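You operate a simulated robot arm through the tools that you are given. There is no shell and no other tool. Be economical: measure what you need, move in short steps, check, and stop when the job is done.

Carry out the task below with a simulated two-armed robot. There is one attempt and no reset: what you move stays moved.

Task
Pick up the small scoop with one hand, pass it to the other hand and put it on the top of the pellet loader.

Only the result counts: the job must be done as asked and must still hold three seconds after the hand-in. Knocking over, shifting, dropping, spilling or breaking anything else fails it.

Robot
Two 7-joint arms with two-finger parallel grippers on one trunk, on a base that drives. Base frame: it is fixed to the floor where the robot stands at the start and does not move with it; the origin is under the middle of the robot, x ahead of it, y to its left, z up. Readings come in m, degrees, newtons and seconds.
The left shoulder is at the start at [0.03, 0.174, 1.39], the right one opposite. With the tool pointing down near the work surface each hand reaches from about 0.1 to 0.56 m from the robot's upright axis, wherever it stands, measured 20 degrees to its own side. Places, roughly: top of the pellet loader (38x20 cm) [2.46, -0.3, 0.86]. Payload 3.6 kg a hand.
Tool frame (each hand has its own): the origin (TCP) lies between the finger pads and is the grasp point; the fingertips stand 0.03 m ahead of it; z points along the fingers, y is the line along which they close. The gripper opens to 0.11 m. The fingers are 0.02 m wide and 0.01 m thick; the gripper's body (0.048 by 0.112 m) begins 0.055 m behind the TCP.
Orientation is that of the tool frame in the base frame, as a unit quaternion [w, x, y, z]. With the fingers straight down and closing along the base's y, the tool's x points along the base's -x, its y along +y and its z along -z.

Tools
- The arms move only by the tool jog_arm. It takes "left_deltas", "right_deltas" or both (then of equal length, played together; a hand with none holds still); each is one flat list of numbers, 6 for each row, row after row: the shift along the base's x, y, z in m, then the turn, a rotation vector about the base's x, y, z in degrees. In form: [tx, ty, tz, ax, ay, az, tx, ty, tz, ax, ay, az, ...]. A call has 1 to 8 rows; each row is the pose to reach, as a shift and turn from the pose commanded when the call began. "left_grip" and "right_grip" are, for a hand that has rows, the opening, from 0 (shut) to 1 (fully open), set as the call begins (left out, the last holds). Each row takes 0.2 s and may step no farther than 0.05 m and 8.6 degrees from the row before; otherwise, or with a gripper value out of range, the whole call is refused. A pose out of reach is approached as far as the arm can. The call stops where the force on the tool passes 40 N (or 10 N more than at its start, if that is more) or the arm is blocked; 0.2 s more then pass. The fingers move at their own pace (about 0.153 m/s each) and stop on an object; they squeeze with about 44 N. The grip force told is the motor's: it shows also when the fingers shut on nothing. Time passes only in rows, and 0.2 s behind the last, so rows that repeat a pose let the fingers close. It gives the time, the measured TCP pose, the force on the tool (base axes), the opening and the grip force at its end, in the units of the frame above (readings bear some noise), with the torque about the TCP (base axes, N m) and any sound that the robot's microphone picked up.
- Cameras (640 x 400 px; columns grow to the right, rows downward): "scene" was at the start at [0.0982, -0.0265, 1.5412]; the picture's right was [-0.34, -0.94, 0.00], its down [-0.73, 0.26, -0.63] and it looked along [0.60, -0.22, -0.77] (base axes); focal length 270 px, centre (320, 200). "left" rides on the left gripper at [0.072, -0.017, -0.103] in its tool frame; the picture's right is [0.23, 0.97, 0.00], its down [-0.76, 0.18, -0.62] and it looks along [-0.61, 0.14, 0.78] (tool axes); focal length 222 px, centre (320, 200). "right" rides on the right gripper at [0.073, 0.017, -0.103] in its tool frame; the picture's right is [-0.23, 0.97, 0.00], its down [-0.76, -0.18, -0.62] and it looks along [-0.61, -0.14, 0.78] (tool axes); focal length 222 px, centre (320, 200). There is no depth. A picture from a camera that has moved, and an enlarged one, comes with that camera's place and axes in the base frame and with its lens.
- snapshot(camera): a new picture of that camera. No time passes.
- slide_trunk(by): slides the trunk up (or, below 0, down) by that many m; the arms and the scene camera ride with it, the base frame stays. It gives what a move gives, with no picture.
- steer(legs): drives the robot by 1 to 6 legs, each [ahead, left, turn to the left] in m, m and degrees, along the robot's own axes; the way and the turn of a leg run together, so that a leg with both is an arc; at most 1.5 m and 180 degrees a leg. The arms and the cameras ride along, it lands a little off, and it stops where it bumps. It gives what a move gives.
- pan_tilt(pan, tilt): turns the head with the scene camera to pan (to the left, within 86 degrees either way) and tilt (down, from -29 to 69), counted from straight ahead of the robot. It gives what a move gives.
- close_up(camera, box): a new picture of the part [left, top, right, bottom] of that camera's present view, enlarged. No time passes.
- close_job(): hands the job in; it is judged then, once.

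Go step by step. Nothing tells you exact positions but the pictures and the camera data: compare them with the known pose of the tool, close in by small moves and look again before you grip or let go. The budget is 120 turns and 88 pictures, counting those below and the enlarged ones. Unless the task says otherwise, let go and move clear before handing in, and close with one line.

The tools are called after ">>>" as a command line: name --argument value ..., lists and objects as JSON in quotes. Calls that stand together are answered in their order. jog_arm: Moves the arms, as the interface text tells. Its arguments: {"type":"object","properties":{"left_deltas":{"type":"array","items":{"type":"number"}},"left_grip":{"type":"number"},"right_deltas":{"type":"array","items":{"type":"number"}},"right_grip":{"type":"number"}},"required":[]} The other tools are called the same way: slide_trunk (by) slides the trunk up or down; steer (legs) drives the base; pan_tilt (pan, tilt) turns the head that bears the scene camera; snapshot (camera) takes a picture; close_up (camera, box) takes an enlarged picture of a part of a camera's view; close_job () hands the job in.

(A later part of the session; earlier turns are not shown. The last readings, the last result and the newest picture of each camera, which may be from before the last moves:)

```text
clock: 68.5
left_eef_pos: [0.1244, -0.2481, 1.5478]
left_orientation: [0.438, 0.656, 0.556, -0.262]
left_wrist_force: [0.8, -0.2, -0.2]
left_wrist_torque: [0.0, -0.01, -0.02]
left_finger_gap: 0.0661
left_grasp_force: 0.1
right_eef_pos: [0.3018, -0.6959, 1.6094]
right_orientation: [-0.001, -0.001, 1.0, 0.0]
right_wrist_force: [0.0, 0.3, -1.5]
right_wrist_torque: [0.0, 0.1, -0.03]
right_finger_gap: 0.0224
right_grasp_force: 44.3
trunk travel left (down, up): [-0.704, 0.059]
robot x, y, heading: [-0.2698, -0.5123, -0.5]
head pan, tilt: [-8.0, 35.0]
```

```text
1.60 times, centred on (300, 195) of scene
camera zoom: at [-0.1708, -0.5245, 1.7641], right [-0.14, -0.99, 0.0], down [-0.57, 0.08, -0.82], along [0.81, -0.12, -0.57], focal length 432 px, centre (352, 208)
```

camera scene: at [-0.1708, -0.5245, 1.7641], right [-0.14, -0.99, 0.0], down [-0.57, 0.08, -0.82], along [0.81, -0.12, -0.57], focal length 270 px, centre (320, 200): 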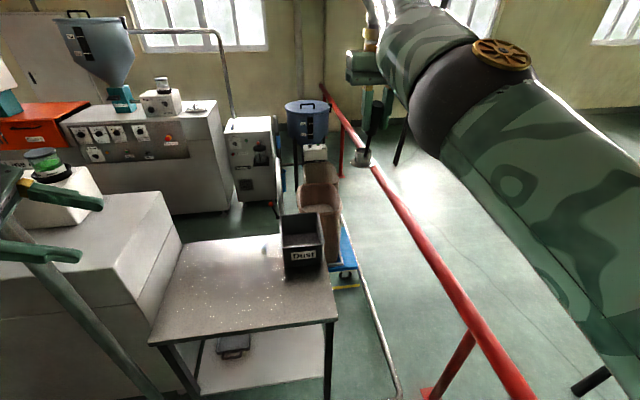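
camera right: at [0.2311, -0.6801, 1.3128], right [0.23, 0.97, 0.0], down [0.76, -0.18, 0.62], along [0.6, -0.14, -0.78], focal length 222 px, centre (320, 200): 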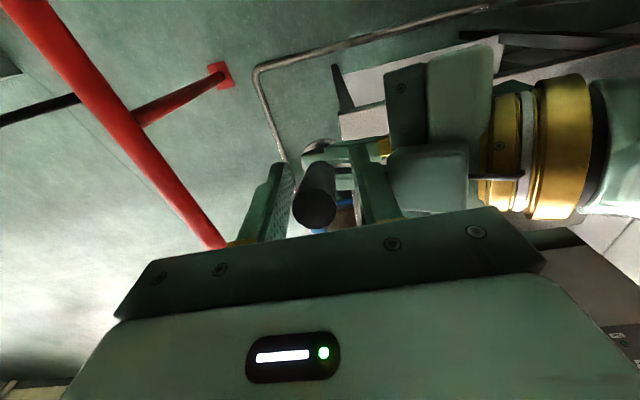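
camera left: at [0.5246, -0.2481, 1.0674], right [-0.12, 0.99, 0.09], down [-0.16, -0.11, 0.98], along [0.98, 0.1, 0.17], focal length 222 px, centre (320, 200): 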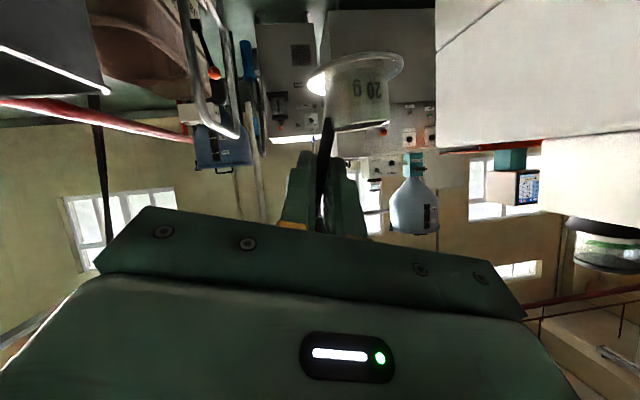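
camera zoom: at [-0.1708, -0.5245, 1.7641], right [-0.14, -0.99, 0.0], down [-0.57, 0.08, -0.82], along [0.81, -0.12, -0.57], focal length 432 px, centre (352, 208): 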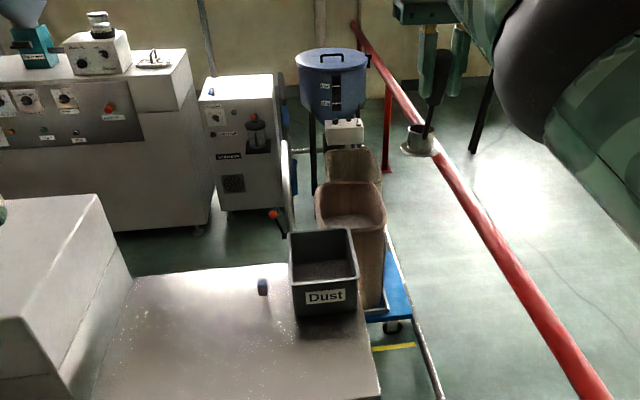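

There looks to be an open aisle (x about 1.45 to 2.25) between the near white block and the Line A cabinet. I'll check whether it opens on the left.

>>> pan_tilt --pan 40 --tilt 25

>>> snapshot --camera "scene"

>>> pan_tilt --pan 80 --tilt 35

>>> snapshot --camera "scene"

```text
clock: 69.7
left_eef_pos: [0.1234, -0.2471, 1.5481]
left_orientation: [0.438, 0.656, 0.556, -0.261]
left_wrist_force: [0.0, -0.4, 0.0]
left_wrist_torque: [0.04, -0.02, -0.02]
left_finger_gap: 0.066
left_grasp_force: 0.0
right_eef_pos: [0.3014, -0.6973, 1.6095]
right_orientation: [-0.001, 0.0, 1.0, 0.0]
right_wrist_force: [0.5, 0.3, -1.5]
right_wrist_torque: [0.03, 0.08, 0.0]
right_finger_gap: 0.0224
right_grasp_force: 44.1
trunk travel left (down, up): [-0.704, 0.059]
robot x, y, heading: [-0.2767, -0.5092, -0.4]
head pan, tilt: [40.0, 25.0]
```

```text
27 pictures are left
camera scene: at [-0.1871, -0.453, 1.7798], right [0.64, -0.77, 0.0], down [-0.33, -0.27, -0.91], along [0.7, 0.58, -0.42], focal length 270 px, centre (320, 200)
```

scene: 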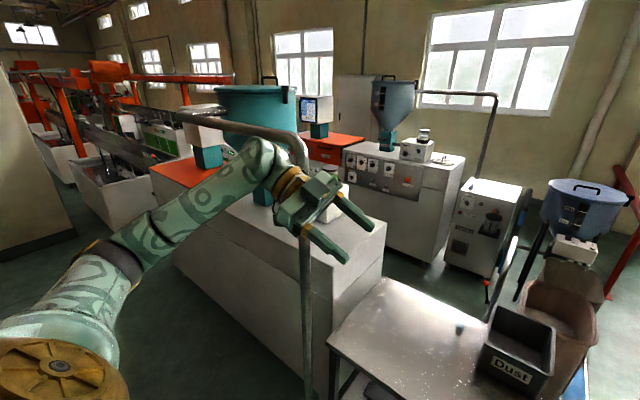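

```text
clock: 70.8
left_eef_pos: [0.1246, -0.2472, 1.5475]
left_orientation: [0.438, 0.656, 0.556, -0.261]
left_wrist_force: [-0.1, 0.5, -0.1]
left_wrist_torque: [0.0, 0.02, 0.03]
left_finger_gap: 0.0662
left_grasp_force: 0.0
right_eef_pos: [0.3021, -0.6956, 1.6093]
right_orientation: [0.0, 0.0, 1.0, 0.001]
right_wrist_force: [0.0, 0.0, -1.7]
right_wrist_torque: [-0.02, 0.09, 0.0]
right_finger_gap: 0.0223
right_grasp_force: 44.3
trunk travel left (down, up): [-0.704, 0.059]
robot x, y, heading: [-0.2741, -0.5101, -0.2]
head pan, tilt: [80.0, 35.0]
```

```text
26 pictures are left
camera scene: at [-0.2423, -0.4252, 1.7641], right [0.98, -0.18, 0.0], down [-0.1, -0.56, -0.82], along [0.15, 0.81, -0.57], focal length 270 px, centre (320, 200)
```

scene: 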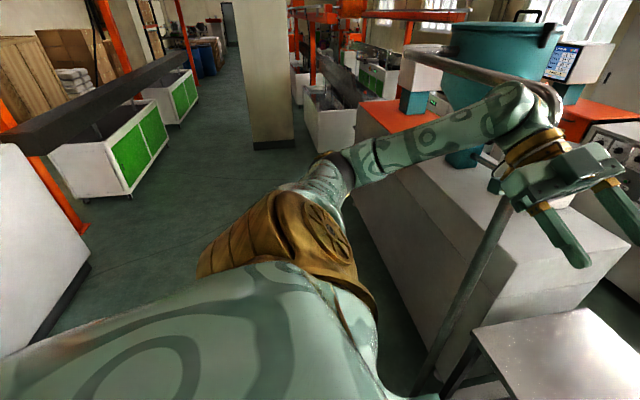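

Near-line machines: the extruder block seems to end around y 2.1, and the water tub starts at about y 3.0, so there may be a gap into the aisle. I'll back up, turn left, and drive over to look.

>>> steer --legs '[[-0.4, 0, 0], [0, 0, 90], [1.5, 0, 0]]'

>>> pan_tilt --pan -35 --tilt 30

>>> snapshot --camera "scene"

```text
clock: 84.1
left_eef_pos: [-0.9303, 1.3831, 1.5482]
left_orientation: [0.494, 0.068, 0.857, 0.126]
left_wrist_force: [0.5, -0.4, 0.5]
left_wrist_torque: [0.02, -0.03, 0.02]
left_finger_gap: 0.0659
left_grasp_force: 0.0
right_eef_pos: [-0.4841, 1.5648, 1.6099]
right_orientation: [-0.001, 0.711, -0.704, 0.0]
right_wrist_force: [0.3, 0.9, -1.6]
right_wrist_torque: [-0.07, -0.02, -0.01]
right_finger_gap: 0.0225
right_grasp_force: 44.1
trunk travel left (down, up): [-0.704, 0.059]
robot x, y, heading: [-0.6642, 0.9891, 90.2]
head pan, tilt: [80.0, 35.0]
```

```text
clock: 86.0
left_eef_pos: [-0.9326, 1.3841, 1.5477]
left_orientation: [0.494, 0.067, 0.858, 0.127]
left_wrist_force: [-0.7, -0.2, 0.2]
left_wrist_torque: [0.0, 0.01, -0.01]
left_finger_gap: 0.0659
left_grasp_force: 0.1
right_eef_pos: [-0.4841, 1.5669, 1.6085]
right_orientation: [0.0, 0.71, -0.704, 0.001]
right_wrist_force: [-1.0, 0.0, -1.7]
right_wrist_torque: [-0.02, -0.01, -0.02]
right_finger_gap: 0.0226
right_grasp_force: 43.9
trunk travel left (down, up): [-0.704, 0.059]
robot x, y, heading: [-0.668, 0.9894, 90.3]
head pan, tilt: [-35.0, 30.0]
```

```text
25 pictures are left
camera scene: at [-0.6101, 1.0754, 1.7719], right [0.82, -0.57, 0.0], down [-0.29, -0.41, -0.87], along [0.49, 0.71, -0.5], focal length 270 px, centre (320, 200)
```

scene: 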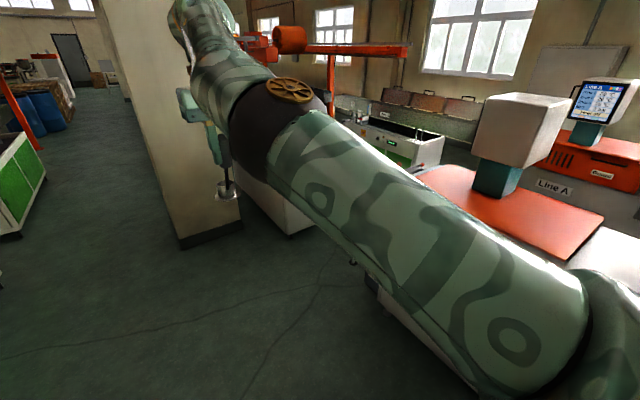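

There does appear to be a gap of about 0.9 m (y 2.2 to 3.1) between the extruder and the tub. I'll drive up to it and face it.

>>> steer --legs '[[1.5, 0, 0], [0.15, 0, 0], [0, 0, -90.3]]'

>>> pan_tilt --pan 15 --tilt 35

>>> snapshot --camera "scene"

```text
clock: 98.3
left_eef_pos: [-0.2622, 2.885, 1.5477]
left_orientation: [0.434, 0.665, 0.546, -0.268]
left_wrist_force: [-0.5, -0.2, -0.6]
left_wrist_torque: [0.01, -0.02, 0.0]
left_finger_gap: 0.066
left_grasp_force: 0.1
right_eef_pos: [-0.0976, 2.4302, 1.6093]
right_orientation: [-0.001, 0.016, 1.0, 0.0]
right_wrist_force: [-0.4, 0.9, -1.6]
right_wrist_torque: [-0.04, 0.11, 0.01]
right_finger_gap: 0.0225
right_grasp_force: 43.9
trunk travel left (down, up): [-0.704, 0.059]
robot x, y, heading: [-0.6665, 2.6322, -2.0]
head pan, tilt: [-35.0, 30.0]
```

```text
clock: 99.5
left_eef_pos: [-0.2617, 2.885, 1.5476]
left_orientation: [0.433, 0.665, 0.546, -0.268]
left_wrist_force: [-0.2, -0.1, 0.0]
left_wrist_torque: [0.0, 0.01, 0.0]
left_finger_gap: 0.0662
left_grasp_force: 0.0
right_eef_pos: [-0.0975, 2.4312, 1.6101]
right_orientation: [-0.001, 0.015, 1.0, -0.001]
right_wrist_force: [-0.1, 0.3, -1.1]
right_wrist_torque: [0.02, 0.06, -0.01]
right_finger_gap: 0.0222
right_grasp_force: 44.2
trunk travel left (down, up): [-0.704, 0.059]
robot x, y, heading: [-0.6636, 2.632, -2.0]
head pan, tilt: [15.0, 35.0]
```

```text
24 pictures are left
camera scene: at [-0.5649, 2.6524, 1.7641], right [0.22, -0.97, 0.0], down [-0.56, -0.13, -0.82], along [0.8, 0.18, -0.57], focal length 270 px, centre (320, 200)
```

scene: 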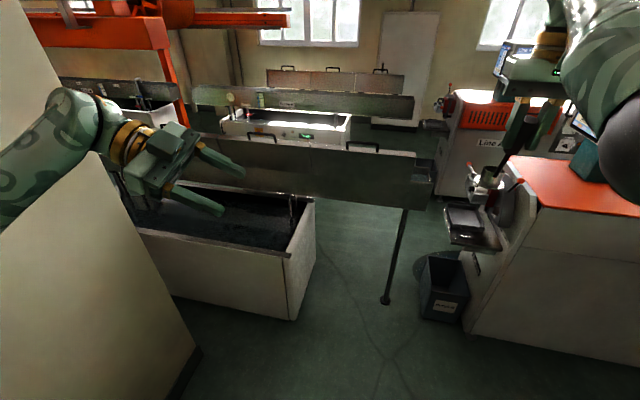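

A trough, its support leg and a waste bin block this gap. I'll look further down the line for its end.

>>> pan_tilt --pan 65 --tilt 18

>>> snapshot --camera "scene"

```text
clock: 100.6
left_eef_pos: [-0.2611, 2.8851, 1.5475]
left_orientation: [0.434, 0.664, 0.546, -0.268]
left_wrist_force: [1.1, -0.8, 0.6]
left_wrist_torque: [-0.01, 0.0, 0.01]
left_finger_gap: 0.0659
left_grasp_force: 0.2
right_eef_pos: [-0.0965, 2.4304, 1.6099]
right_orientation: [-0.001, 0.016, 1.0, 0.0]
right_wrist_force: [-1.0, 0.2, -1.9]
right_wrist_torque: [-0.01, 0.06, -0.04]
right_finger_gap: 0.0223
right_grasp_force: 43.8
trunk travel left (down, up): [-0.704, 0.059]
robot x, y, heading: [-0.6665, 2.6311, -2.0]
head pan, tilt: [65.0, 18.0]
```

```text
23 pictures are left
camera scene: at [-0.6082, 2.7158, 1.7912], right [0.89, -0.46, 0.0], down [-0.14, -0.28, -0.95], along [0.43, 0.85, -0.31], focal length 270 px, centre (320, 200)
```

scene: 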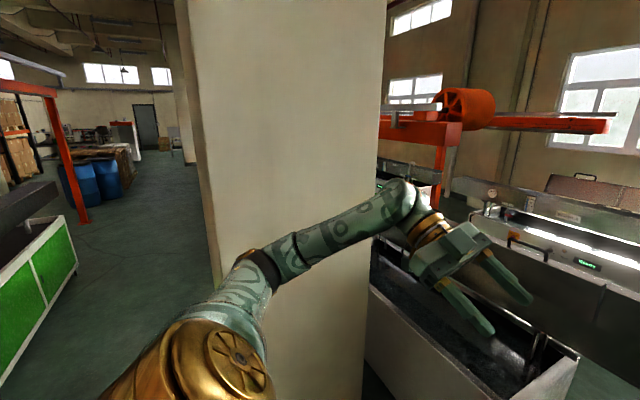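

The line runs on past the pillar. I'll drive down the left aisle (x about -1.25) to see where it ends.

>>> steer --legs '[[0, 0, 92], [0, 0.58, 0], [1.5, 0, 0], [1.5, 0, 0], [1.2, 0, 0]]'

>>> pan_tilt --pan -20 --tilt 18

>>> snapshot --camera "scene"

```text
clock: 127.6
left_eef_pos: [-1.71, 7.2047, 1.5475]
left_orientation: [0.491, 0.049, 0.859, 0.137]
left_wrist_force: [-0.1, -0.4, 0.0]
left_wrist_torque: [0.01, -0.02, 0.01]
left_finger_gap: 0.0662
left_grasp_force: 0.0
right_eef_pos: [-1.271, 7.4051, 1.6089]
right_orientation: [0.0, 0.725, -0.689, 0.0]
right_wrist_force: [0.6, -0.7, -1.5]
right_wrist_torque: [-0.07, -0.01, 0.0]
right_finger_gap: 0.0222
right_grasp_force: 44.0
trunk travel left (down, up): [-0.704, 0.059]
robot x, y, heading: [-1.4277, 6.8208, 92.4]
head pan, tilt: [65.0, 18.0]
```

```text
clock: 129.2
left_eef_pos: [-1.7106, 7.2055, 1.5481]
left_orientation: [0.492, 0.049, 0.858, 0.137]
left_wrist_force: [-0.5, 0.6, -0.9]
left_wrist_torque: [0.0, -0.05, 0.0]
left_finger_gap: 0.0658
left_grasp_force: 0.0
right_eef_pos: [-1.2704, 7.406, 1.6093]
right_orientation: [0.0, 0.725, -0.689, 0.001]
right_wrist_force: [0.5, 0.2, -0.3]
right_wrist_torque: [-0.07, 0.0, 0.01]
right_finger_gap: 0.0223
right_grasp_force: 43.6
trunk travel left (down, up): [-0.704, 0.059]
robot x, y, heading: [-1.4225, 6.8212, 92.8]
head pan, tilt: [-20.0, 18.0]
```

```text
22 pictures are left
camera scene: at [-1.3958, 6.9227, 1.7912], right [0.95, -0.3, 0.0], down [-0.09, -0.3, -0.95], along [0.28, 0.91, -0.31], focal length 270 px, centre (320, 200)
```

scene: 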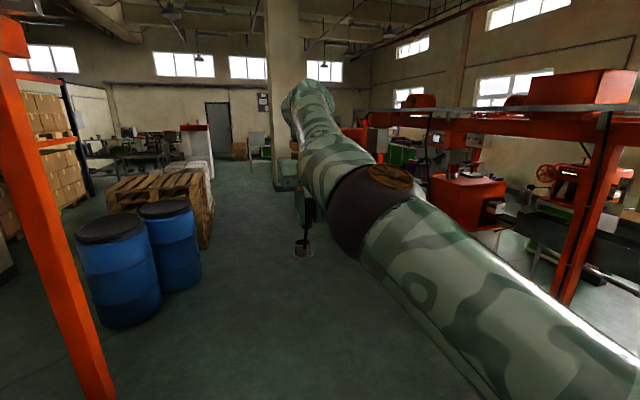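

I'll look to the right across the line from here.

>>> pan_tilt --pan -62 --tilt 22

>>> snapshot --camera "scene"

```text
clock: 130.3
left_eef_pos: [-1.7107, 7.2052, 1.5488]
left_orientation: [0.491, 0.048, 0.859, 0.138]
left_wrist_force: [0.5, 0.1, 0.5]
left_wrist_torque: [0.0, -0.02, 0.03]
left_finger_gap: 0.066
left_grasp_force: 0.1
right_eef_pos: [-1.2708, 7.4069, 1.6091]
right_orientation: [0.001, 0.725, -0.689, 0.001]
right_wrist_force: [-0.4, 0.1, -2.5]
right_wrist_torque: [-0.1, 0.0, 0.01]
right_finger_gap: 0.0221
right_grasp_force: 44.3
trunk travel left (down, up): [-0.704, 0.059]
robot x, y, heading: [-1.4269, 6.8222, 92.5]
head pan, tilt: [-62.0, 22.0]
```

```text
21 pictures are left
camera scene: at [-1.3438, 6.8811, 1.7847], right [0.51, -0.86, 0.0], down [-0.32, -0.19, -0.93], along [0.8, 0.47, -0.37], focal length 270 px, centre (320, 200)
```

scene: 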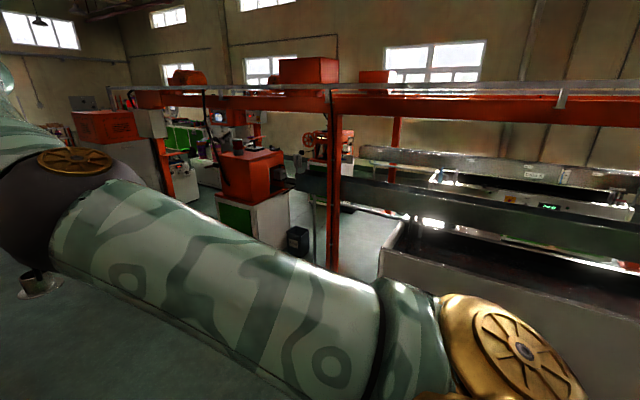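

The near line ends with a red pelletizer around y 9. I'll drive further past it and look.

>>> steer --legs '[[1.3, 0, -2.5], [1.2, 0, 0]]'

>>> pan_tilt --pan -75 --tilt 28

>>> snapshot --camera "scene"

```text
clock: 142.5
left_eef_pos: [-1.8073, 9.6888, 1.5482]
left_orientation: [0.492, 0.051, 0.859, 0.136]
left_wrist_force: [-0.1, 0.0, 0.7]
left_wrist_torque: [-0.01, 0.01, -0.02]
left_finger_gap: 0.0659
left_grasp_force: 0.0
right_eef_pos: [-1.3679, 9.888, 1.609]
right_orientation: [0.0, 0.723, -0.691, 0.0]
right_wrist_force: [0.1, 0.2, -2.3]
right_wrist_torque: [-0.12, 0.02, 0.0]
right_finger_gap: 0.0225
right_grasp_force: 44.1
trunk travel left (down, up): [-0.704, 0.059]
robot x, y, heading: [-1.527, 9.3069, 92.3]
head pan, tilt: [-62.0, 22.0]
```

```text
clock: 143.2
left_eef_pos: [-1.808, 9.69, 1.5479]
left_orientation: [0.492, 0.051, 0.858, 0.136]
left_wrist_force: [-0.9, 0.1, 0.2]
left_wrist_torque: [0.0, -0.01, 0.0]
left_finger_gap: 0.0661
left_grasp_force: 0.0
right_eef_pos: [-1.3679, 9.8873, 1.6098]
right_orientation: [0.001, 0.723, -0.691, 0.0]
right_wrist_force: [0.0, -0.6, -1.1]
right_wrist_torque: [-0.07, -0.01, -0.02]
right_finger_gap: 0.0224
right_grasp_force: 44.3
trunk travel left (down, up): [-0.704, 0.059]
robot x, y, heading: [-1.5265, 9.3073, 92.1]
head pan, tilt: [-75.0, 28.0]
```

```text
20 pictures are left
camera scene: at [-1.4367, 9.3446, 1.7751], right [0.3, -0.95, 0.0], down [-0.45, -0.14, -0.88], along [0.84, 0.26, -0.47], focal length 270 px, centre (320, 200)
```

scene: 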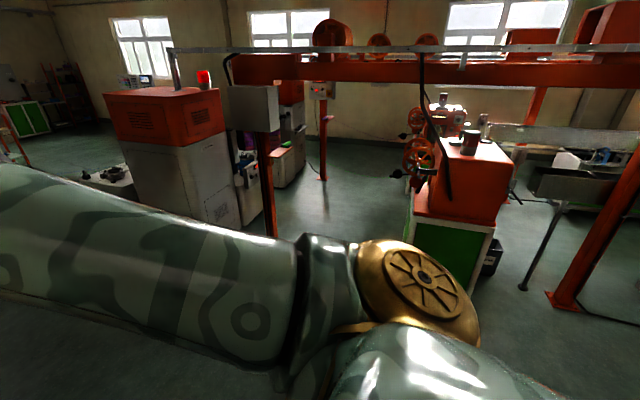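

Past the pelletizer there's a clear gap of about 1.5 m (y 9.1 to 10.6) into the aisle between the lines, under a beam at about z 1.6. I'll lower the trunk, line up at y about 9.9 and face it.

>>> slide_trunk --by -0.4

>>> steer --legs '[[0.58, 0, 0], [0, 0, -92.2], [0.5, 0, 0]]'

>>> pan_tilt --pan 0 --tilt 25

>>> snapshot --camera "scene"

```text
clock: 147.0
left_eef_pos: [-1.8083, 9.6896, 1.1487]
left_orientation: [0.491, 0.052, 0.859, 0.136]
left_wrist_force: [0.0, 0.6, -0.3]
left_wrist_torque: [0.02, -0.02, -0.01]
left_finger_gap: 0.066
left_grasp_force: 0.1
right_eef_pos: [-1.369, 9.9251, 1.1498]
right_orientation: [0.039, 0.722, -0.69, 0.039]
right_wrist_force: [-0.8, -0.1, -2.5]
right_wrist_torque: [-0.03, 0.01, -0.01]
right_finger_gap: 0.0226
right_grasp_force: 43.4
trunk travel left (down, up): [-0.304, 0.459]
robot x, y, heading: [-1.5263, 9.3061, 92.0]
head pan, tilt: [-75.0, 28.0]
```

```text
clock: 156.8
left_eef_pos: [-0.6413, 10.1222, 1.1465]
left_orientation: [0.436, 0.659, 0.553, -0.265]
left_wrist_force: [0.5, 0.1, -0.9]
left_wrist_torque: [-0.01, 0.02, -0.02]
left_finger_gap: 0.066
left_grasp_force: 0.1
right_eef_pos: [-0.4302, 9.6723, 1.1505]
right_orientation: [-0.055, 0.006, 0.998, 0.001]
right_wrist_force: [0.1, 0.4, -1.9]
right_wrist_torque: [0.01, 0.07, -0.01]
right_finger_gap: 0.0225
right_grasp_force: 43.6
trunk travel left (down, up): [-0.304, 0.459]
robot x, y, heading: [-1.0386, 9.8625, -0.8]
head pan, tilt: [-75.0, 28.0]
```

```text
clock: 158.3
left_eef_pos: [-0.641, 10.1233, 1.1481]
left_orientation: [0.437, 0.659, 0.553, -0.263]
left_wrist_force: [-0.2, 0.2, -0.4]
left_wrist_torque: [0.01, 0.0, 0.0]
left_finger_gap: 0.066
left_grasp_force: 0.0
right_eef_pos: [-0.4303, 9.6725, 1.1494]
right_orientation: [-0.054, 0.005, 0.999, 0.001]
right_wrist_force: [-0.8, 0.1, -1.9]
right_wrist_torque: [-0.01, 0.03, 0.01]
right_finger_gap: 0.0224
right_grasp_force: 44.4
trunk travel left (down, up): [-0.304, 0.459]
robot x, y, heading: [-1.0442, 9.868, -1.0]
head pan, tilt: [0.0, 25.0]
```

```text
19 pictures are left
camera scene: at [-0.8673, 9.861, 1.3773], right [-0.02, -1.0, 0.0], down [-0.42, 0.01, -0.91], along [0.91, -0.01, -0.42], focal length 270 px, centre (320, 200)
```

scene: 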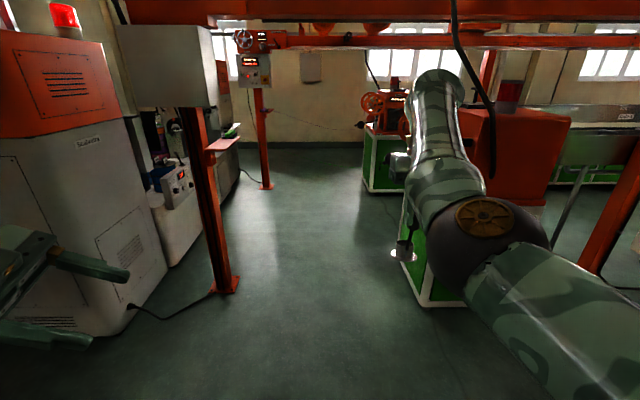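

The gap is clear (y 9.16 to 10.53). I'll drive through to x about 1.72 and turn right to face down the aisle.

>>> steer --legs '[[1.4, 0, 1], [1.36, 0, 0], [0, 0, -90]]'

>>> pan_tilt --pan 8 --tilt 25

>>> snapshot --camera "scene"

```text
clock: 164.3
left_eef_pos: [0.617, 10.1552, 1.1376]
left_orientation: [0.435, 0.643, 0.573, -0.262]
left_wrist_force: [-0.1, 0.0, 0.1]
left_wrist_torque: [-0.01, 0.02, -0.04]
left_finger_gap: 0.066
left_grasp_force: 0.1
right_eef_pos: [0.8708, 9.7331, 1.1506]
right_orientation: [-0.054, -0.035, 0.998, 0.0]
right_wrist_force: [0.1, 0.5, -1.9]
right_wrist_torque: [0.0, 0.07, -0.02]
right_finger_gap: 0.0225
right_grasp_force: 44.0
trunk travel left (down, up): [-0.304, 0.459]
robot x, y, heading: [0.2526, 9.8833, 3.5]
head pan, tilt: [0.0, 25.0]
stopped in leg 1: the robot was blocked; the commanded pose is now the measured one
```

```text
clock: 165.0
left_eef_pos: [0.6185, 10.1562, 1.1382]
left_orientation: [0.435, 0.642, 0.574, -0.262]
left_wrist_force: [-0.3, -0.5, -0.3]
left_wrist_torque: [-0.03, -0.03, 0.02]
left_finger_gap: 0.0662
left_grasp_force: 0.0
right_eef_pos: [0.8708, 9.7331, 1.1497]
right_orientation: [-0.054, -0.035, 0.998, 0.001]
right_wrist_force: [0.1, 0.5, -2.2]
right_wrist_torque: [-0.02, 0.06, 0.0]
right_finger_gap: 0.0223
right_grasp_force: 43.9
trunk travel left (down, up): [-0.304, 0.459]
robot x, y, heading: [0.2526, 9.8792, 3.7]
head pan, tilt: [8.0, 25.0]
```

```text
18 pictures are left
camera scene: at [0.4186, 9.898, 1.3773], right [0.2, -0.98, 0.0], down [-0.41, -0.08, -0.91], along [0.89, 0.19, -0.42], focal length 270 px, centre (320, 200)
```

scene: 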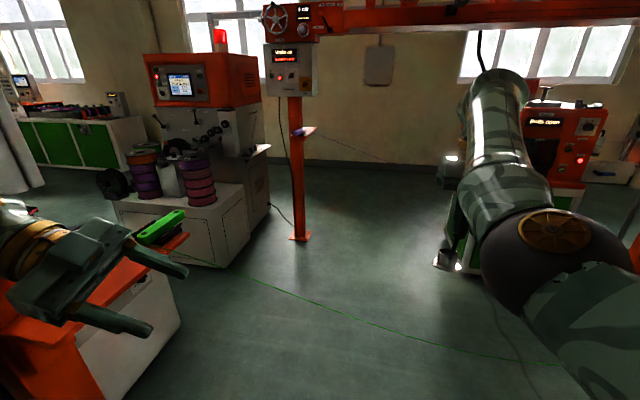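

The base was blocked and yawed left, so the left elbow probably caught the orange post. There's also a green strand crossing ahead that I need to look at closely.

>>> close_up --camera "scene" --box '[0, 180, 640, 400]'

>>> pan_tilt --pan 55 --tilt 25

>>> snapshot --camera "scene"

```text
1.00 times, centred on (320, 290) of scene (not enlarged: the box is as wide or as high as the picture)
camera zoom: at [0.4186, 9.898, 1.3773], right [0.2, -0.98, 0.0], down [-0.41, -0.08, -0.91], along [0.89, 0.19, -0.42], focal length 270 px, centre (320, 110)
```

zoom: 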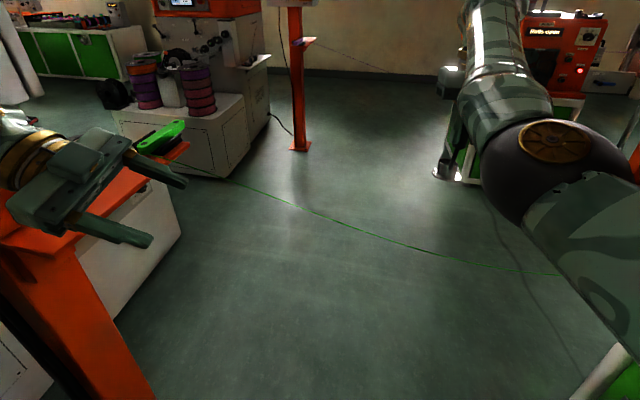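

```text
clock: 166.2
left_eef_pos: [0.6182, 10.1554, 1.1374]
left_orientation: [0.435, 0.642, 0.574, -0.263]
left_wrist_force: [0.2, 0.8, 0.1]
left_wrist_torque: [-0.01, 0.01, -0.02]
left_finger_gap: 0.0661
left_grasp_force: 0.0
right_eef_pos: [0.8719, 9.7338, 1.1511]
right_orientation: [-0.055, -0.035, 0.998, 0.001]
right_wrist_force: [-0.4, -0.3, -2.2]
right_wrist_torque: [0.0, 0.01, 0.06]
right_finger_gap: 0.0223
right_grasp_force: 43.7
trunk travel left (down, up): [-0.304, 0.459]
robot x, y, heading: [0.2472, 9.8824, 3.7]
head pan, tilt: [55.0, 25.0]
```

```text
16 pictures are left
camera scene: at [0.3765, 9.9582, 1.3776], right [0.85, -0.52, 0.0], down [-0.22, -0.36, -0.91], along [0.47, 0.78, -0.42], focal length 270 px, centre (320, 200)
```

scene: 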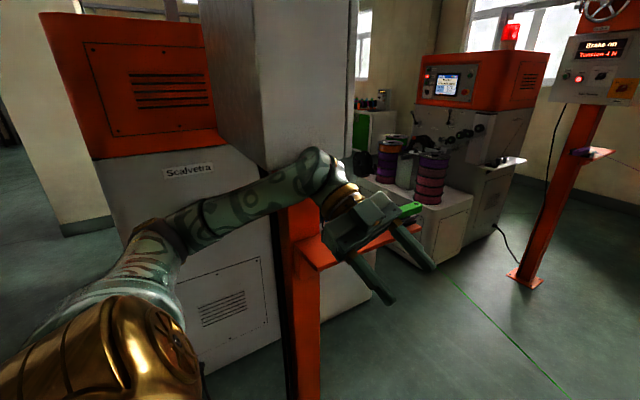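

The green strand is a taut filament crossing the gap at about z 0.87, so I must not go through it. I'll back out and go around the far side of the winder cabinet instead.

>>> steer --legs '[[-1.35, 0, 0], [0, 0, 86.5], [1.5, 0, 0], [0.8, 0, 0]]'

>>> pan_tilt --pan -50 --tilt 22

>>> snapshot --camera "scene"

```text
clock: 187.8
left_eef_pos: [-1.3714, 12.5281, 1.1376]
left_orientation: [0.499, 0.077, 0.857, 0.107]
left_wrist_force: [0.9, -0.7, -0.1]
left_wrist_torque: [0.01, 0.05, 0.01]
left_finger_gap: 0.0661
left_grasp_force: 0.0
right_eef_pos: [-0.9308, 12.7515, 1.149]
right_orientation: [-0.038, -0.705, 0.707, -0.039]
right_wrist_force: [-0.2, -0.7, -1.7]
right_wrist_torque: [-0.04, -0.01, 0.01]
right_finger_gap: 0.0223
right_grasp_force: 44.1
trunk travel left (down, up): [-0.304, 0.459]
robot x, y, heading: [-1.1113, 12.1384, 89.6]
head pan, tilt: [55.0, 25.0]
```

```text
clock: 189.6
left_eef_pos: [-1.3708, 12.5279, 1.1384]
left_orientation: [0.499, 0.077, 0.856, 0.107]
left_wrist_force: [-0.1, -0.8, 0.8]
left_wrist_torque: [0.04, 0.02, -0.03]
left_finger_gap: 0.0661
left_grasp_force: 0.3
right_eef_pos: [-0.9285, 12.7504, 1.1499]
right_orientation: [-0.04, -0.706, 0.707, -0.038]
right_wrist_force: [-0.4, -0.3, -2.1]
right_wrist_torque: [-0.02, -0.03, -0.01]
right_finger_gap: 0.0223
right_grasp_force: 44.4
trunk travel left (down, up): [-0.304, 0.459]
robot x, y, heading: [-1.1174, 12.1351, 89.5]
head pan, tilt: [-50.0, 22.0]
```

```text
15 pictures are left
camera scene: at [-1.0406, 12.2757, 1.3822], right [0.64, -0.77, 0.0], down [-0.29, -0.24, -0.93], along [0.71, 0.59, -0.37], focal length 270 px, centre (320, 200)
```

scene: 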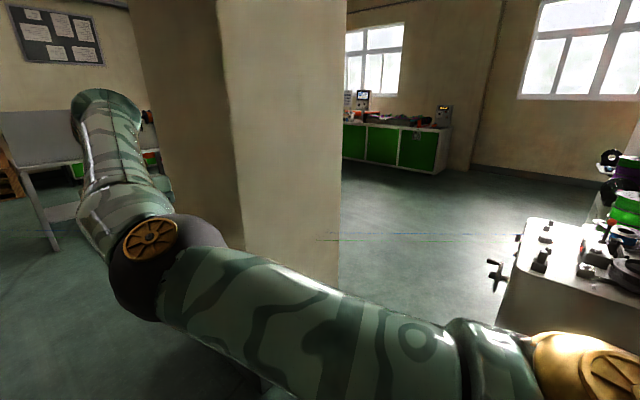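

A second pillar stands at y 13.2 or more, with the winder unit to its right. I'll zoom on the faint line between them and look left of the pillar.

>>> close_up --camera "scene" --box '[310, 180, 560, 330]'

>>> pan_tilt --pan 8 --tilt 22

>>> snapshot --camera "scene"

```text
2.56 times, centred on (435, 255) of scene
camera zoom: at [-1.0406, 12.2757, 1.3822], right [0.64, -0.77, 0.0], down [-0.29, -0.24, -0.93], along [0.71, 0.59, -0.37], focal length 692 px, centre (26, 59)
```

zoom: 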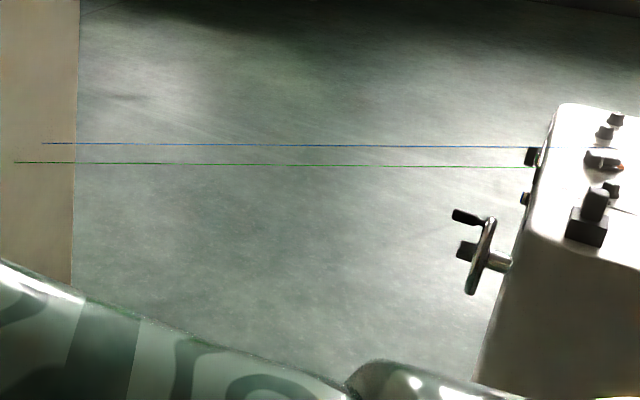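

```text
clock: 190.9
left_eef_pos: [-1.3708, 12.5288, 1.1381]
left_orientation: [0.498, 0.077, 0.857, 0.107]
left_wrist_force: [0.2, -0.6, 0.0]
left_wrist_torque: [0.02, 0.01, 0.0]
left_finger_gap: 0.0659
left_grasp_force: 0.1
right_eef_pos: [-0.9298, 12.751, 1.1506]
right_orientation: [-0.04, -0.705, 0.707, -0.039]
right_wrist_force: [0.2, 0.7, -2.2]
right_wrist_torque: [-0.03, 0.0, -0.02]
right_finger_gap: 0.0223
right_grasp_force: 44.2
trunk travel left (down, up): [-0.304, 0.459]
robot x, y, heading: [-1.1175, 12.1391, 89.9]
head pan, tilt: [8.0, 22.0]
```

```text
13 pictures are left
camera scene: at [-1.1243, 12.3084, 1.3821], right [0.99, 0.13, 0.0], down [0.05, -0.37, -0.93], along [-0.12, 0.92, -0.38], focal length 270 px, centre (320, 200)
```

scene: 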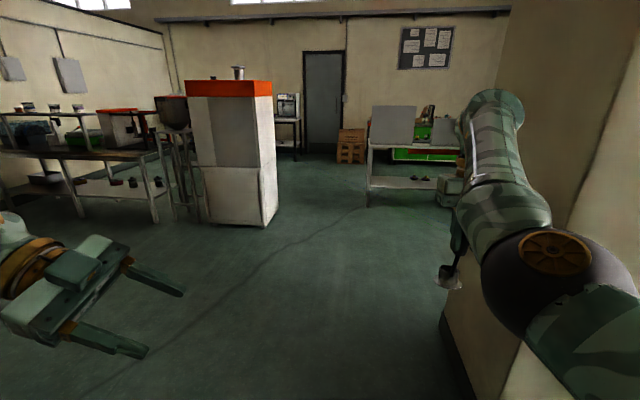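

Two filaments also run from the winder toward the pillar, so that gap is closed too. There's about 1.5 m behind the pillar, so I'll go around it there at y about 14.65 and look.

>>> steer --legs '[[1.5, 0, 0], [1.0, 0, 0], [0, 0, -90], [1.5, 0, 0]]'

>>> pan_tilt --pan -25 --tilt 22

>>> snapshot --camera "scene"

```text
clock: 214.2
left_eef_pos: [0.8214, 14.8724, 1.137]
left_orientation: [0.426, 0.665, 0.546, -0.28]
left_wrist_force: [0.7, -0.7, 0.0]
left_wrist_torque: [-0.02, 0.04, 0.02]
left_finger_gap: 0.0661
left_grasp_force: 0.1
right_eef_pos: [1.0383, 14.4314, 1.1493]
right_orientation: [-0.054, 0.006, 0.998, 0.0]
right_wrist_force: [-0.5, -0.3, -2.8]
right_wrist_torque: [-0.01, 0.08, -0.02]
right_finger_gap: 0.0224
right_grasp_force: 43.8
trunk travel left (down, up): [-0.304, 0.459]
robot x, y, heading: [0.4242, 14.6224, -1.1]
head pan, tilt: [8.0, 22.0]
```

```text
clock: 215.2
left_eef_pos: [0.8212, 14.8735, 1.1377]
left_orientation: [0.427, 0.664, 0.547, -0.279]
left_wrist_force: [0.3, -0.2, -0.3]
left_wrist_torque: [-0.01, 0.0, -0.01]
left_finger_gap: 0.0659
left_grasp_force: 0.0
right_eef_pos: [1.0373, 14.4305, 1.1491]
right_orientation: [-0.055, 0.008, 0.998, 0.0]
right_wrist_force: [0.6, -0.8, -2.0]
right_wrist_torque: [0.04, 0.07, 0.0]
right_finger_gap: 0.0222
right_grasp_force: 44.3
trunk travel left (down, up): [-0.304, 0.459]
robot x, y, heading: [0.4295, 14.6295, -0.9]
head pan, tilt: [-25.0, 22.0]
```

```text
12 pictures are left
camera scene: at [0.5929, 14.5812, 1.3822], right [-0.44, -0.9, 0.0], down [-0.34, 0.16, -0.93], along [0.83, -0.41, -0.38], focal length 270 px, centre (320, 200)
```

scene: 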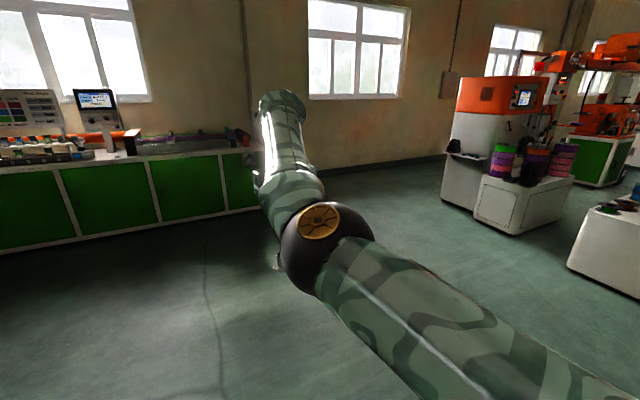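

The aisle between the two winders is only about 0.5 m wide. Behind the second line, along the wall (x about 3 to 4.4), there seems to be a wider corridor, so I'll go there and look down it.

>>> steer --legs '[[1.5, 0, 0], [0.5, 0, 0], [0, 0, -89], [1.3, 0, 0], [0, 1.15, 0]]'

>>> pan_tilt --pan 8 --tilt 18

>>> snapshot --camera "scene"

```text
clock: 240.5
left_eef_pos: [3.7656, 12.8542, 1.1377]
left_orientation: [0.097, 0.855, -0.095, -0.5]
left_wrist_force: [0.1, -0.5, 0.4]
left_wrist_torque: [-0.01, 0.01, 0.02]
left_finger_gap: 0.0662
left_grasp_force: 0.1
right_eef_pos: [3.3161, 12.6492, 1.149]
right_orientation: [-0.038, 0.719, 0.693, 0.04]
right_wrist_force: [1.1, 0.3, -2.4]
right_wrist_torque: [0.06, -0.02, -0.01]
right_finger_gap: 0.0222
right_grasp_force: 43.7
trunk travel left (down, up): [-0.304, 0.459]
robot x, y, heading: [3.5233, 13.2532, -92.6]
head pan, tilt: [-25.0, 22.0]
```

```text
clock: 241.5
left_eef_pos: [3.7658, 12.8548, 1.1381]
left_orientation: [0.097, 0.855, -0.094, -0.501]
left_wrist_force: [0.6, -0.5, 0.5]
left_wrist_torque: [-0.01, 0.02, 0.0]
left_finger_gap: 0.0657
left_grasp_force: 0.0
right_eef_pos: [3.3167, 12.6491, 1.1498]
right_orientation: [-0.038, 0.719, 0.693, 0.04]
right_wrist_force: [0.3, 0.1, -1.7]
right_wrist_torque: [0.07, -0.02, -0.03]
right_finger_gap: 0.0222
right_grasp_force: 43.8
trunk travel left (down, up): [-0.304, 0.459]
robot x, y, heading: [3.5276, 13.2538, -92.5]
head pan, tilt: [8.0, 18.0]
```

```text
11 pictures are left
camera scene: at [3.5344, 13.0823, 1.3886], right [-1.0, -0.1, 0.0], down [-0.03, 0.31, -0.95], along [0.09, -0.95, -0.31], focal length 270 px, centre (320, 200)
```

scene: 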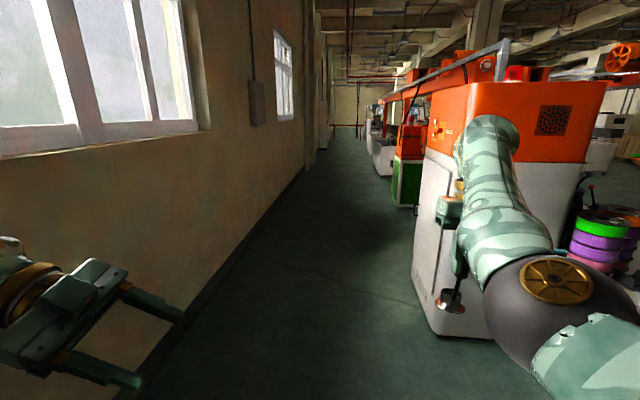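

A clear corridor runs straight along the wall (x about 2.95 to 4.7) back toward the loader end. I'll straighten my heading and drive down it.

>>> steer --legs '[[0, 0.17, 2.5], [1.5, 0, 0], [1.5, 0, 0], [1.5, 0, 0], [1.3, 0, 0]]'

>>> pan_tilt --pan 3 --tilt 18

>>> snapshot --camera "scene"

```text
clock: 270.2
left_eef_pos: [3.9617, 7.0479, 1.1376]
left_orientation: [0.103, 0.856, -0.083, -0.5]
left_wrist_force: [0.2, -0.6, 0.0]
left_wrist_torque: [0.06, 0.05, -0.02]
left_finger_gap: 0.0658
left_grasp_force: 0.0
right_eef_pos: [3.5176, 6.8328, 1.1499]
right_orientation: [-0.039, 0.712, 0.7, 0.039]
right_wrist_force: [0.3, 0.6, -2.5]
right_wrist_torque: [0.08, -0.01, 0.01]
right_finger_gap: 0.0223
right_grasp_force: 44.4
trunk travel left (down, up): [-0.304, 0.459]
robot x, y, heading: [3.714, 7.4445, -91.4]
head pan, tilt: [8.0, 18.0]
```

```text
clock: 270.9
left_eef_pos: [3.9612, 7.0501, 1.1375]
left_orientation: [0.103, 0.856, -0.084, -0.499]
left_wrist_force: [-0.7, 0.5, -0.1]
left_wrist_torque: [0.0, 0.02, 0.03]
left_finger_gap: 0.0661
left_grasp_force: 0.0
right_eef_pos: [3.5183, 6.8329, 1.1501]
right_orientation: [-0.039, 0.712, 0.7, 0.04]
right_wrist_force: [0.1, -1.3, -0.8]
right_wrist_torque: [0.03, -0.01, -0.02]
right_finger_gap: 0.0221
right_grasp_force: 44.2
trunk travel left (down, up): [-0.304, 0.459]
robot x, y, heading: [3.7118, 7.4422, -91.2]
head pan, tilt: [3.0, 18.0]
```

```text
10 pictures are left
camera scene: at [3.7179, 7.2712, 1.3887], right [-1.0, -0.03, 0.0], down [-0.01, 0.31, -0.95], along [0.03, -0.95, -0.31], focal length 270 px, centre (320, 200)
```

scene: 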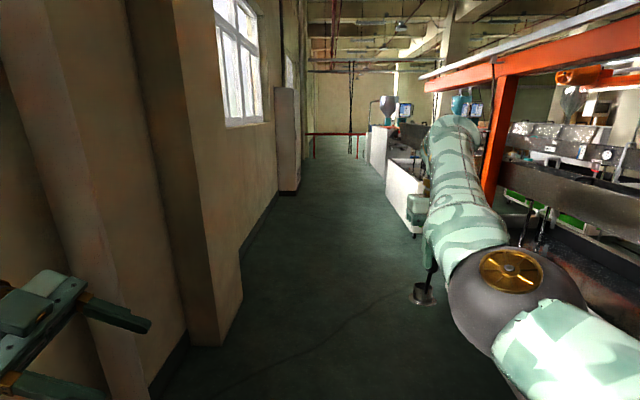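

The corridor stays clear (x about 2.85 to 4.25). I'll drive on to y about 0.9.

>>> steer --legs '[[1.5, 0, 0], [1.5, 0, 0], [1.5, 0, 0], [1.5, 0, 0], [0.5, 0, 0]]'

>>> pan_tilt --pan -30 --tilt 28

>>> snapshot --camera "scene"

```text
clock: 301.8
left_eef_pos: [3.6368, 0.5909, 1.1369]
left_orientation: [0.094, 0.854, -0.1, -0.501]
left_wrist_force: [-0.4, 0.4, 0.7]
left_wrist_torque: [0.04, 0.0, -0.02]
left_finger_gap: 0.0664
left_grasp_force: 0.0
right_eef_pos: [3.1855, 0.3928, 1.15]
right_orientation: [-0.037, 0.725, 0.687, 0.04]
right_wrist_force: [-0.6, -0.1, -2.3]
right_wrist_torque: [0.08, -0.01, -0.01]
right_finger_gap: 0.0224
right_grasp_force: 43.6
trunk travel left (down, up): [-0.304, 0.459]
robot x, y, heading: [3.4053, 0.994, -93.1]
head pan, tilt: [3.0, 18.0]
```

```text
clock: 302.7
left_eef_pos: [3.6375, 0.5908, 1.1383]
left_orientation: [0.094, 0.854, -0.1, -0.501]
left_wrist_force: [0.0, 0.0, 0.1]
left_wrist_torque: [-0.01, 0.0, 0.04]
left_finger_gap: 0.0661
left_grasp_force: 0.1
right_eef_pos: [3.1852, 0.3931, 1.1499]
right_orientation: [-0.038, 0.725, 0.687, 0.04]
right_wrist_force: [0.1, -0.2, -2.5]
right_wrist_torque: [0.02, 0.04, 0.02]
right_finger_gap: 0.0222
right_grasp_force: 44.2
trunk travel left (down, up): [-0.304, 0.459]
robot x, y, heading: [3.4015, 0.9948, -93.1]
head pan, tilt: [-30.0, 28.0]
```

```text
9 pictures are left
camera scene: at [3.3522, 0.8394, 1.3725], right [-0.84, 0.55, 0.0], down [0.26, 0.39, -0.88], along [-0.48, -0.74, -0.47], focal length 270 px, centre (320, 200)
```

scene: 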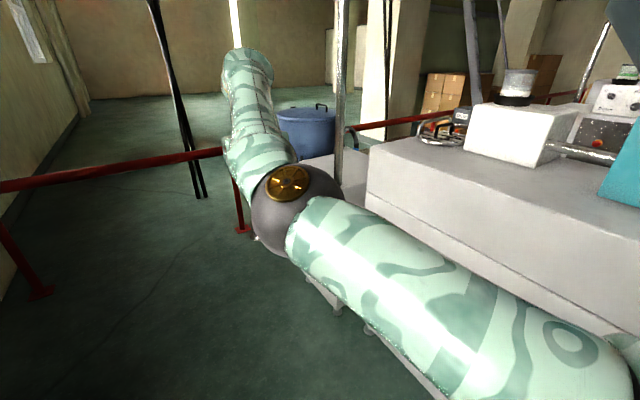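

Open floor lies behind the loader, with a vertical pipe near its rear-left corner at about (2.65, -0.05). I'll drive to y about -0.5 with some extra distance, then turn to face the loader.

>>> steer --legs '[[1.5, 0.15, 0], [0, 0, -87]]'

>>> pan_tilt --pan 0 --tilt 40

>>> snapshot --camera "scene"

```text
refused: leg 1 is longer than a leg can be; nothing moved
```

```text
clock: 303.7
left_eef_pos: [3.637, 0.5917, 1.1382]
left_orientation: [0.094, 0.854, -0.101, -0.501]
left_wrist_force: [-0.1, 0.5, -0.2]
left_wrist_torque: [0.02, -0.01, 0.0]
left_finger_gap: 0.066
left_grasp_force: 0.2
right_eef_pos: [3.1849, 0.3936, 1.1501]
right_orientation: [-0.037, 0.725, 0.686, 0.039]
right_wrist_force: [1.3, 0.4, -2.1]
right_wrist_torque: [0.02, -0.02, 0.03]
right_finger_gap: 0.0223
right_grasp_force: 44.0
trunk travel left (down, up): [-0.304, 0.459]
robot x, y, heading: [3.4014, 0.996, -93.4]
head pan, tilt: [0.0, 40.0]
```

```text
8 pictures are left
camera scene: at [3.3972, 0.8308, 1.354], right [-1.0, 0.06, 0.0], down [0.04, 0.64, -0.77], along [-0.05, -0.76, -0.64], focal length 270 px, centre (320, 200)
```

scene: 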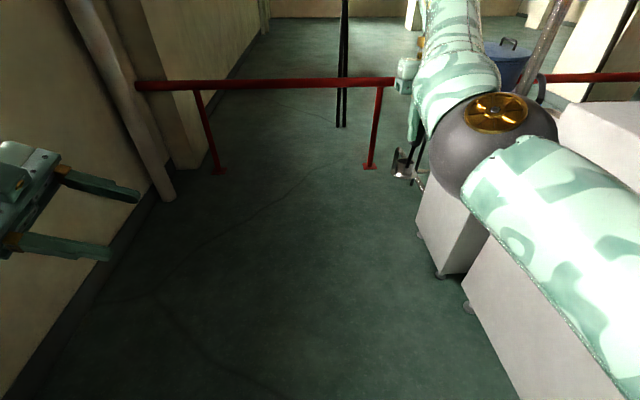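

I'll split the leg.

>>> steer --legs '[[1.45, 0, 0], [0, 0.12, 0], [0, 0, -86.5]]'

>>> pan_tilt --pan -8 --tilt 32

>>> snapshot --camera "scene"

```text
clock: 315.3
left_eef_pos: [3.0563, -0.707, 1.1386]
left_orientation: [0.27, -0.562, 0.651, 0.433]
left_wrist_force: [-0.4, -0.3, 0.2]
left_wrist_torque: [0.02, 0.03, -0.02]
left_finger_gap: 0.0661
left_grasp_force: 0.1
right_eef_pos: [2.8179, -0.2732, 1.1506]
right_orientation: [-0.001, 0.998, 0.017, 0.055]
right_wrist_force: [0.4, 0.1, -2.1]
right_wrist_torque: [-0.02, -0.02, 0.04]
right_finger_gap: 0.0219
right_grasp_force: 44.0
trunk travel left (down, up): [-0.304, 0.459]
robot x, y, heading: [3.434, -0.4401, -178.4]
head pan, tilt: [0.0, 40.0]
```

```text
clock: 315.9
left_eef_pos: [3.0564, -0.7066, 1.1375]
left_orientation: [0.27, -0.562, 0.651, 0.433]
left_wrist_force: [-0.1, -0.3, -0.1]
left_wrist_torque: [-0.02, 0.01, -0.02]
left_finger_gap: 0.066
left_grasp_force: 0.1
right_eef_pos: [2.8181, -0.2741, 1.149]
right_orientation: [-0.001, 0.998, 0.017, 0.055]
right_wrist_force: [-0.5, 0.9, -1.9]
right_wrist_torque: [0.0, -0.08, 0.03]
right_finger_gap: 0.0221
right_grasp_force: 44.0
trunk travel left (down, up): [-0.304, 0.459]
robot x, y, heading: [3.4363, -0.4398, -178.4]
head pan, tilt: [-8.0, 32.0]
```

```text
7 pictures are left
camera scene: at [3.2738, -0.4318, 1.3661], right [0.11, 0.99, 0.0], down [0.53, -0.06, -0.85], along [-0.84, 0.09, -0.53], focal length 270 px, centre (320, 200)
```

scene: 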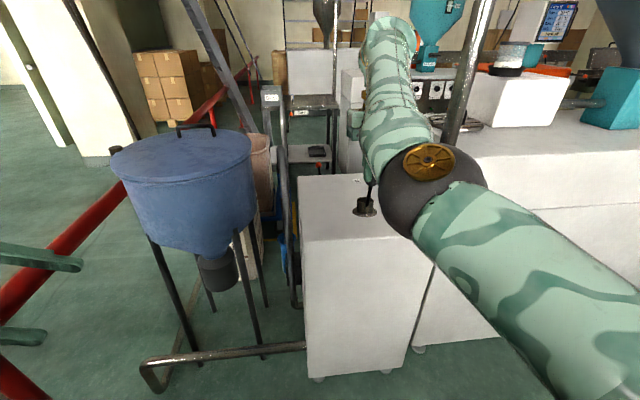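

I'm behind the loader now, and its top spans about x 2.29 to 2.67, y -0.42 to -0.04. I'll pull the left hand back from the tank, straighten the right hand by 6° and check the scoop's level.

>>> jog_arm --left_deltas '[0.04, 0, 0, 0, 0, 0, 0.08, 0, 0, 0, 0, 0, 0.12, 0, 0, 0, 0, 0, 0.15, 0, 0, 0, 0, 0]' --right_deltas '[0, 0, 0, 0, 2, 0, 0, 0, 0, 0, 4, 0, 0, 0, 0, 0, 6.3, 0, 0, 0, 0, 0, 6.3, 0]'

>>> close_up --camera "scene" --box '[290, 140, 450, 250]'

```text
clock: 316.9
left_eef_pos: [3.1879, -0.699, 1.1341]
left_orientation: [0.27, -0.562, 0.651, 0.432]
left_wrist_force: [-1.5, -0.6, -0.5]
left_wrist_torque: [0.0, -0.03, 0.0]
left_finger_gap: 0.0662
left_grasp_force: 0.1
left hand out of reach, approached as far as the arm can: row 4
right_eef_pos: [2.8112, -0.2614, 1.1698]
right_orientation: [-0.002, 1.0, 0.016, 0.001]
right_wrist_force: [-0.9, -0.5, -1.6]
right_wrist_torque: [0.01, -0.07, 0.01]
right_finger_gap: 0.0224
right_grasp_force: 44.1
right hand out of reach, approached as far as the arm can: row 1, 2, 3, 4
trunk travel left (down, up): [-0.304, 0.459]
robot x, y, heading: [3.4356, -0.4374, -178.5]
head pan, tilt: [-8.0, 32.0]
```

```text
3.64 times, centred on (370, 195) of scene
camera zoom: at [3.2727, -0.4326, 1.366], right [0.11, 0.99, 0.0], down [0.53, -0.06, -0.85], along [-0.84, 0.09, -0.53], focal length 983 px, centre (138, 218)
```

zoom: 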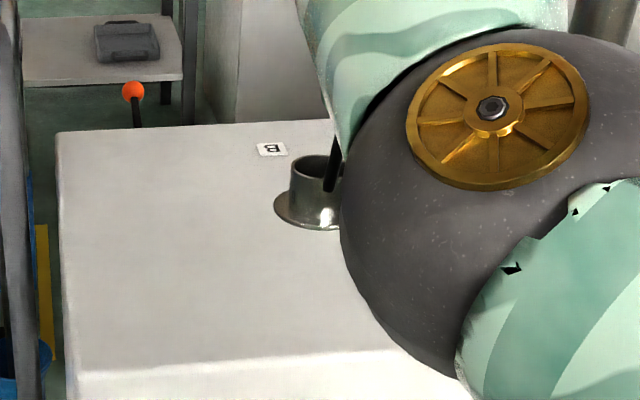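

The top is clear apart from a flat label, and the scoop hangs about upright. I'll roll forward 0.30 m, keeping away from the pipe.

>>> steer --legs '[[0, 0.04, 0], [0.3, 0, 0]]'

>>> snapshot --camera "scene"

```text
clock: 319.5
left_eef_pos: [2.8927, -0.7485, 1.1349]
left_orientation: [0.269, -0.564, 0.65, 0.433]
left_wrist_force: [0.4, 0.6, 0.2]
left_wrist_torque: [0.03, -0.03, -0.01]
left_finger_gap: 0.0661
left_grasp_force: 0.0
right_eef_pos: [2.5143, -0.3132, 1.1698]
right_orientation: [-0.003, 1.0, 0.02, 0.002]
right_wrist_force: [-0.4, -0.2, -2.4]
right_wrist_torque: [-0.02, -0.07, -0.02]
right_finger_gap: 0.0222
right_grasp_force: 43.7
trunk travel left (down, up): [-0.304, 0.459]
robot x, y, heading: [3.1407, -0.4888, -177.9]
head pan, tilt: [-8.0, 32.0]
```

```text
5 pictures are left
camera scene: at [2.9758, -0.4813, 1.3661], right [0.1, 0.99, 0.0], down [0.53, -0.06, -0.85], along [-0.84, 0.09, -0.53], focal length 270 px, centre (320, 200)
```

scene: 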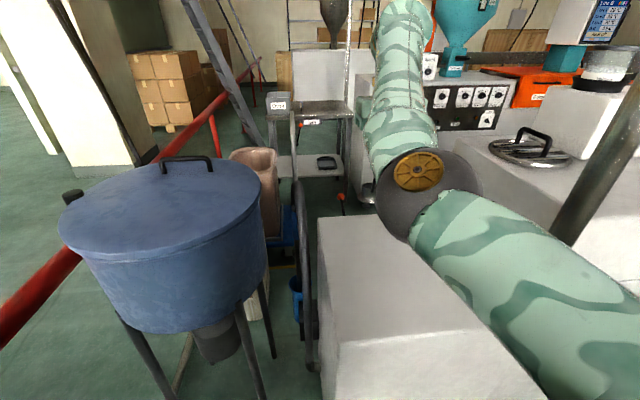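

The scoop is over the loader top with its cup at about (2.46, -0.31). I'll lower it by arm in part and check that it tracks.

>>> jog_arm --right_deltas '[0, 0, -0.025, 0, 0, 0, 0, 0, -0.05, 0, 0, 0, 0, 0, -0.075, 0, 0, 0, 0, 0, -0.1, 0, 0, 0]'

```text
clock: 320.5
left_eef_pos: [2.8931, -0.7495, 1.135]
left_orientation: [0.268, -0.564, 0.649, 0.434]
left_wrist_force: [0.3, 0.0, 0.3]
left_wrist_torque: [-0.07, 0.03, 0.02]
left_finger_gap: 0.0659
left_grasp_force: 0.1
right_eef_pos: [2.5142, -0.3119, 1.0692]
right_orientation: [-0.002, 1.0, 0.02, 0.001]
right_wrist_force: [0.5, 0.5, -1.8]
right_wrist_torque: [0.0, -0.07, 0.01]
right_finger_gap: 0.0221
right_grasp_force: 43.7
right hand out of reach, approached as far as the arm can: row 1, 2
trunk travel left (down, up): [-0.304, 0.459]
robot x, y, heading: [3.1404, -0.4863, -178.0]
head pan, tilt: [-8.0, 32.0]
```

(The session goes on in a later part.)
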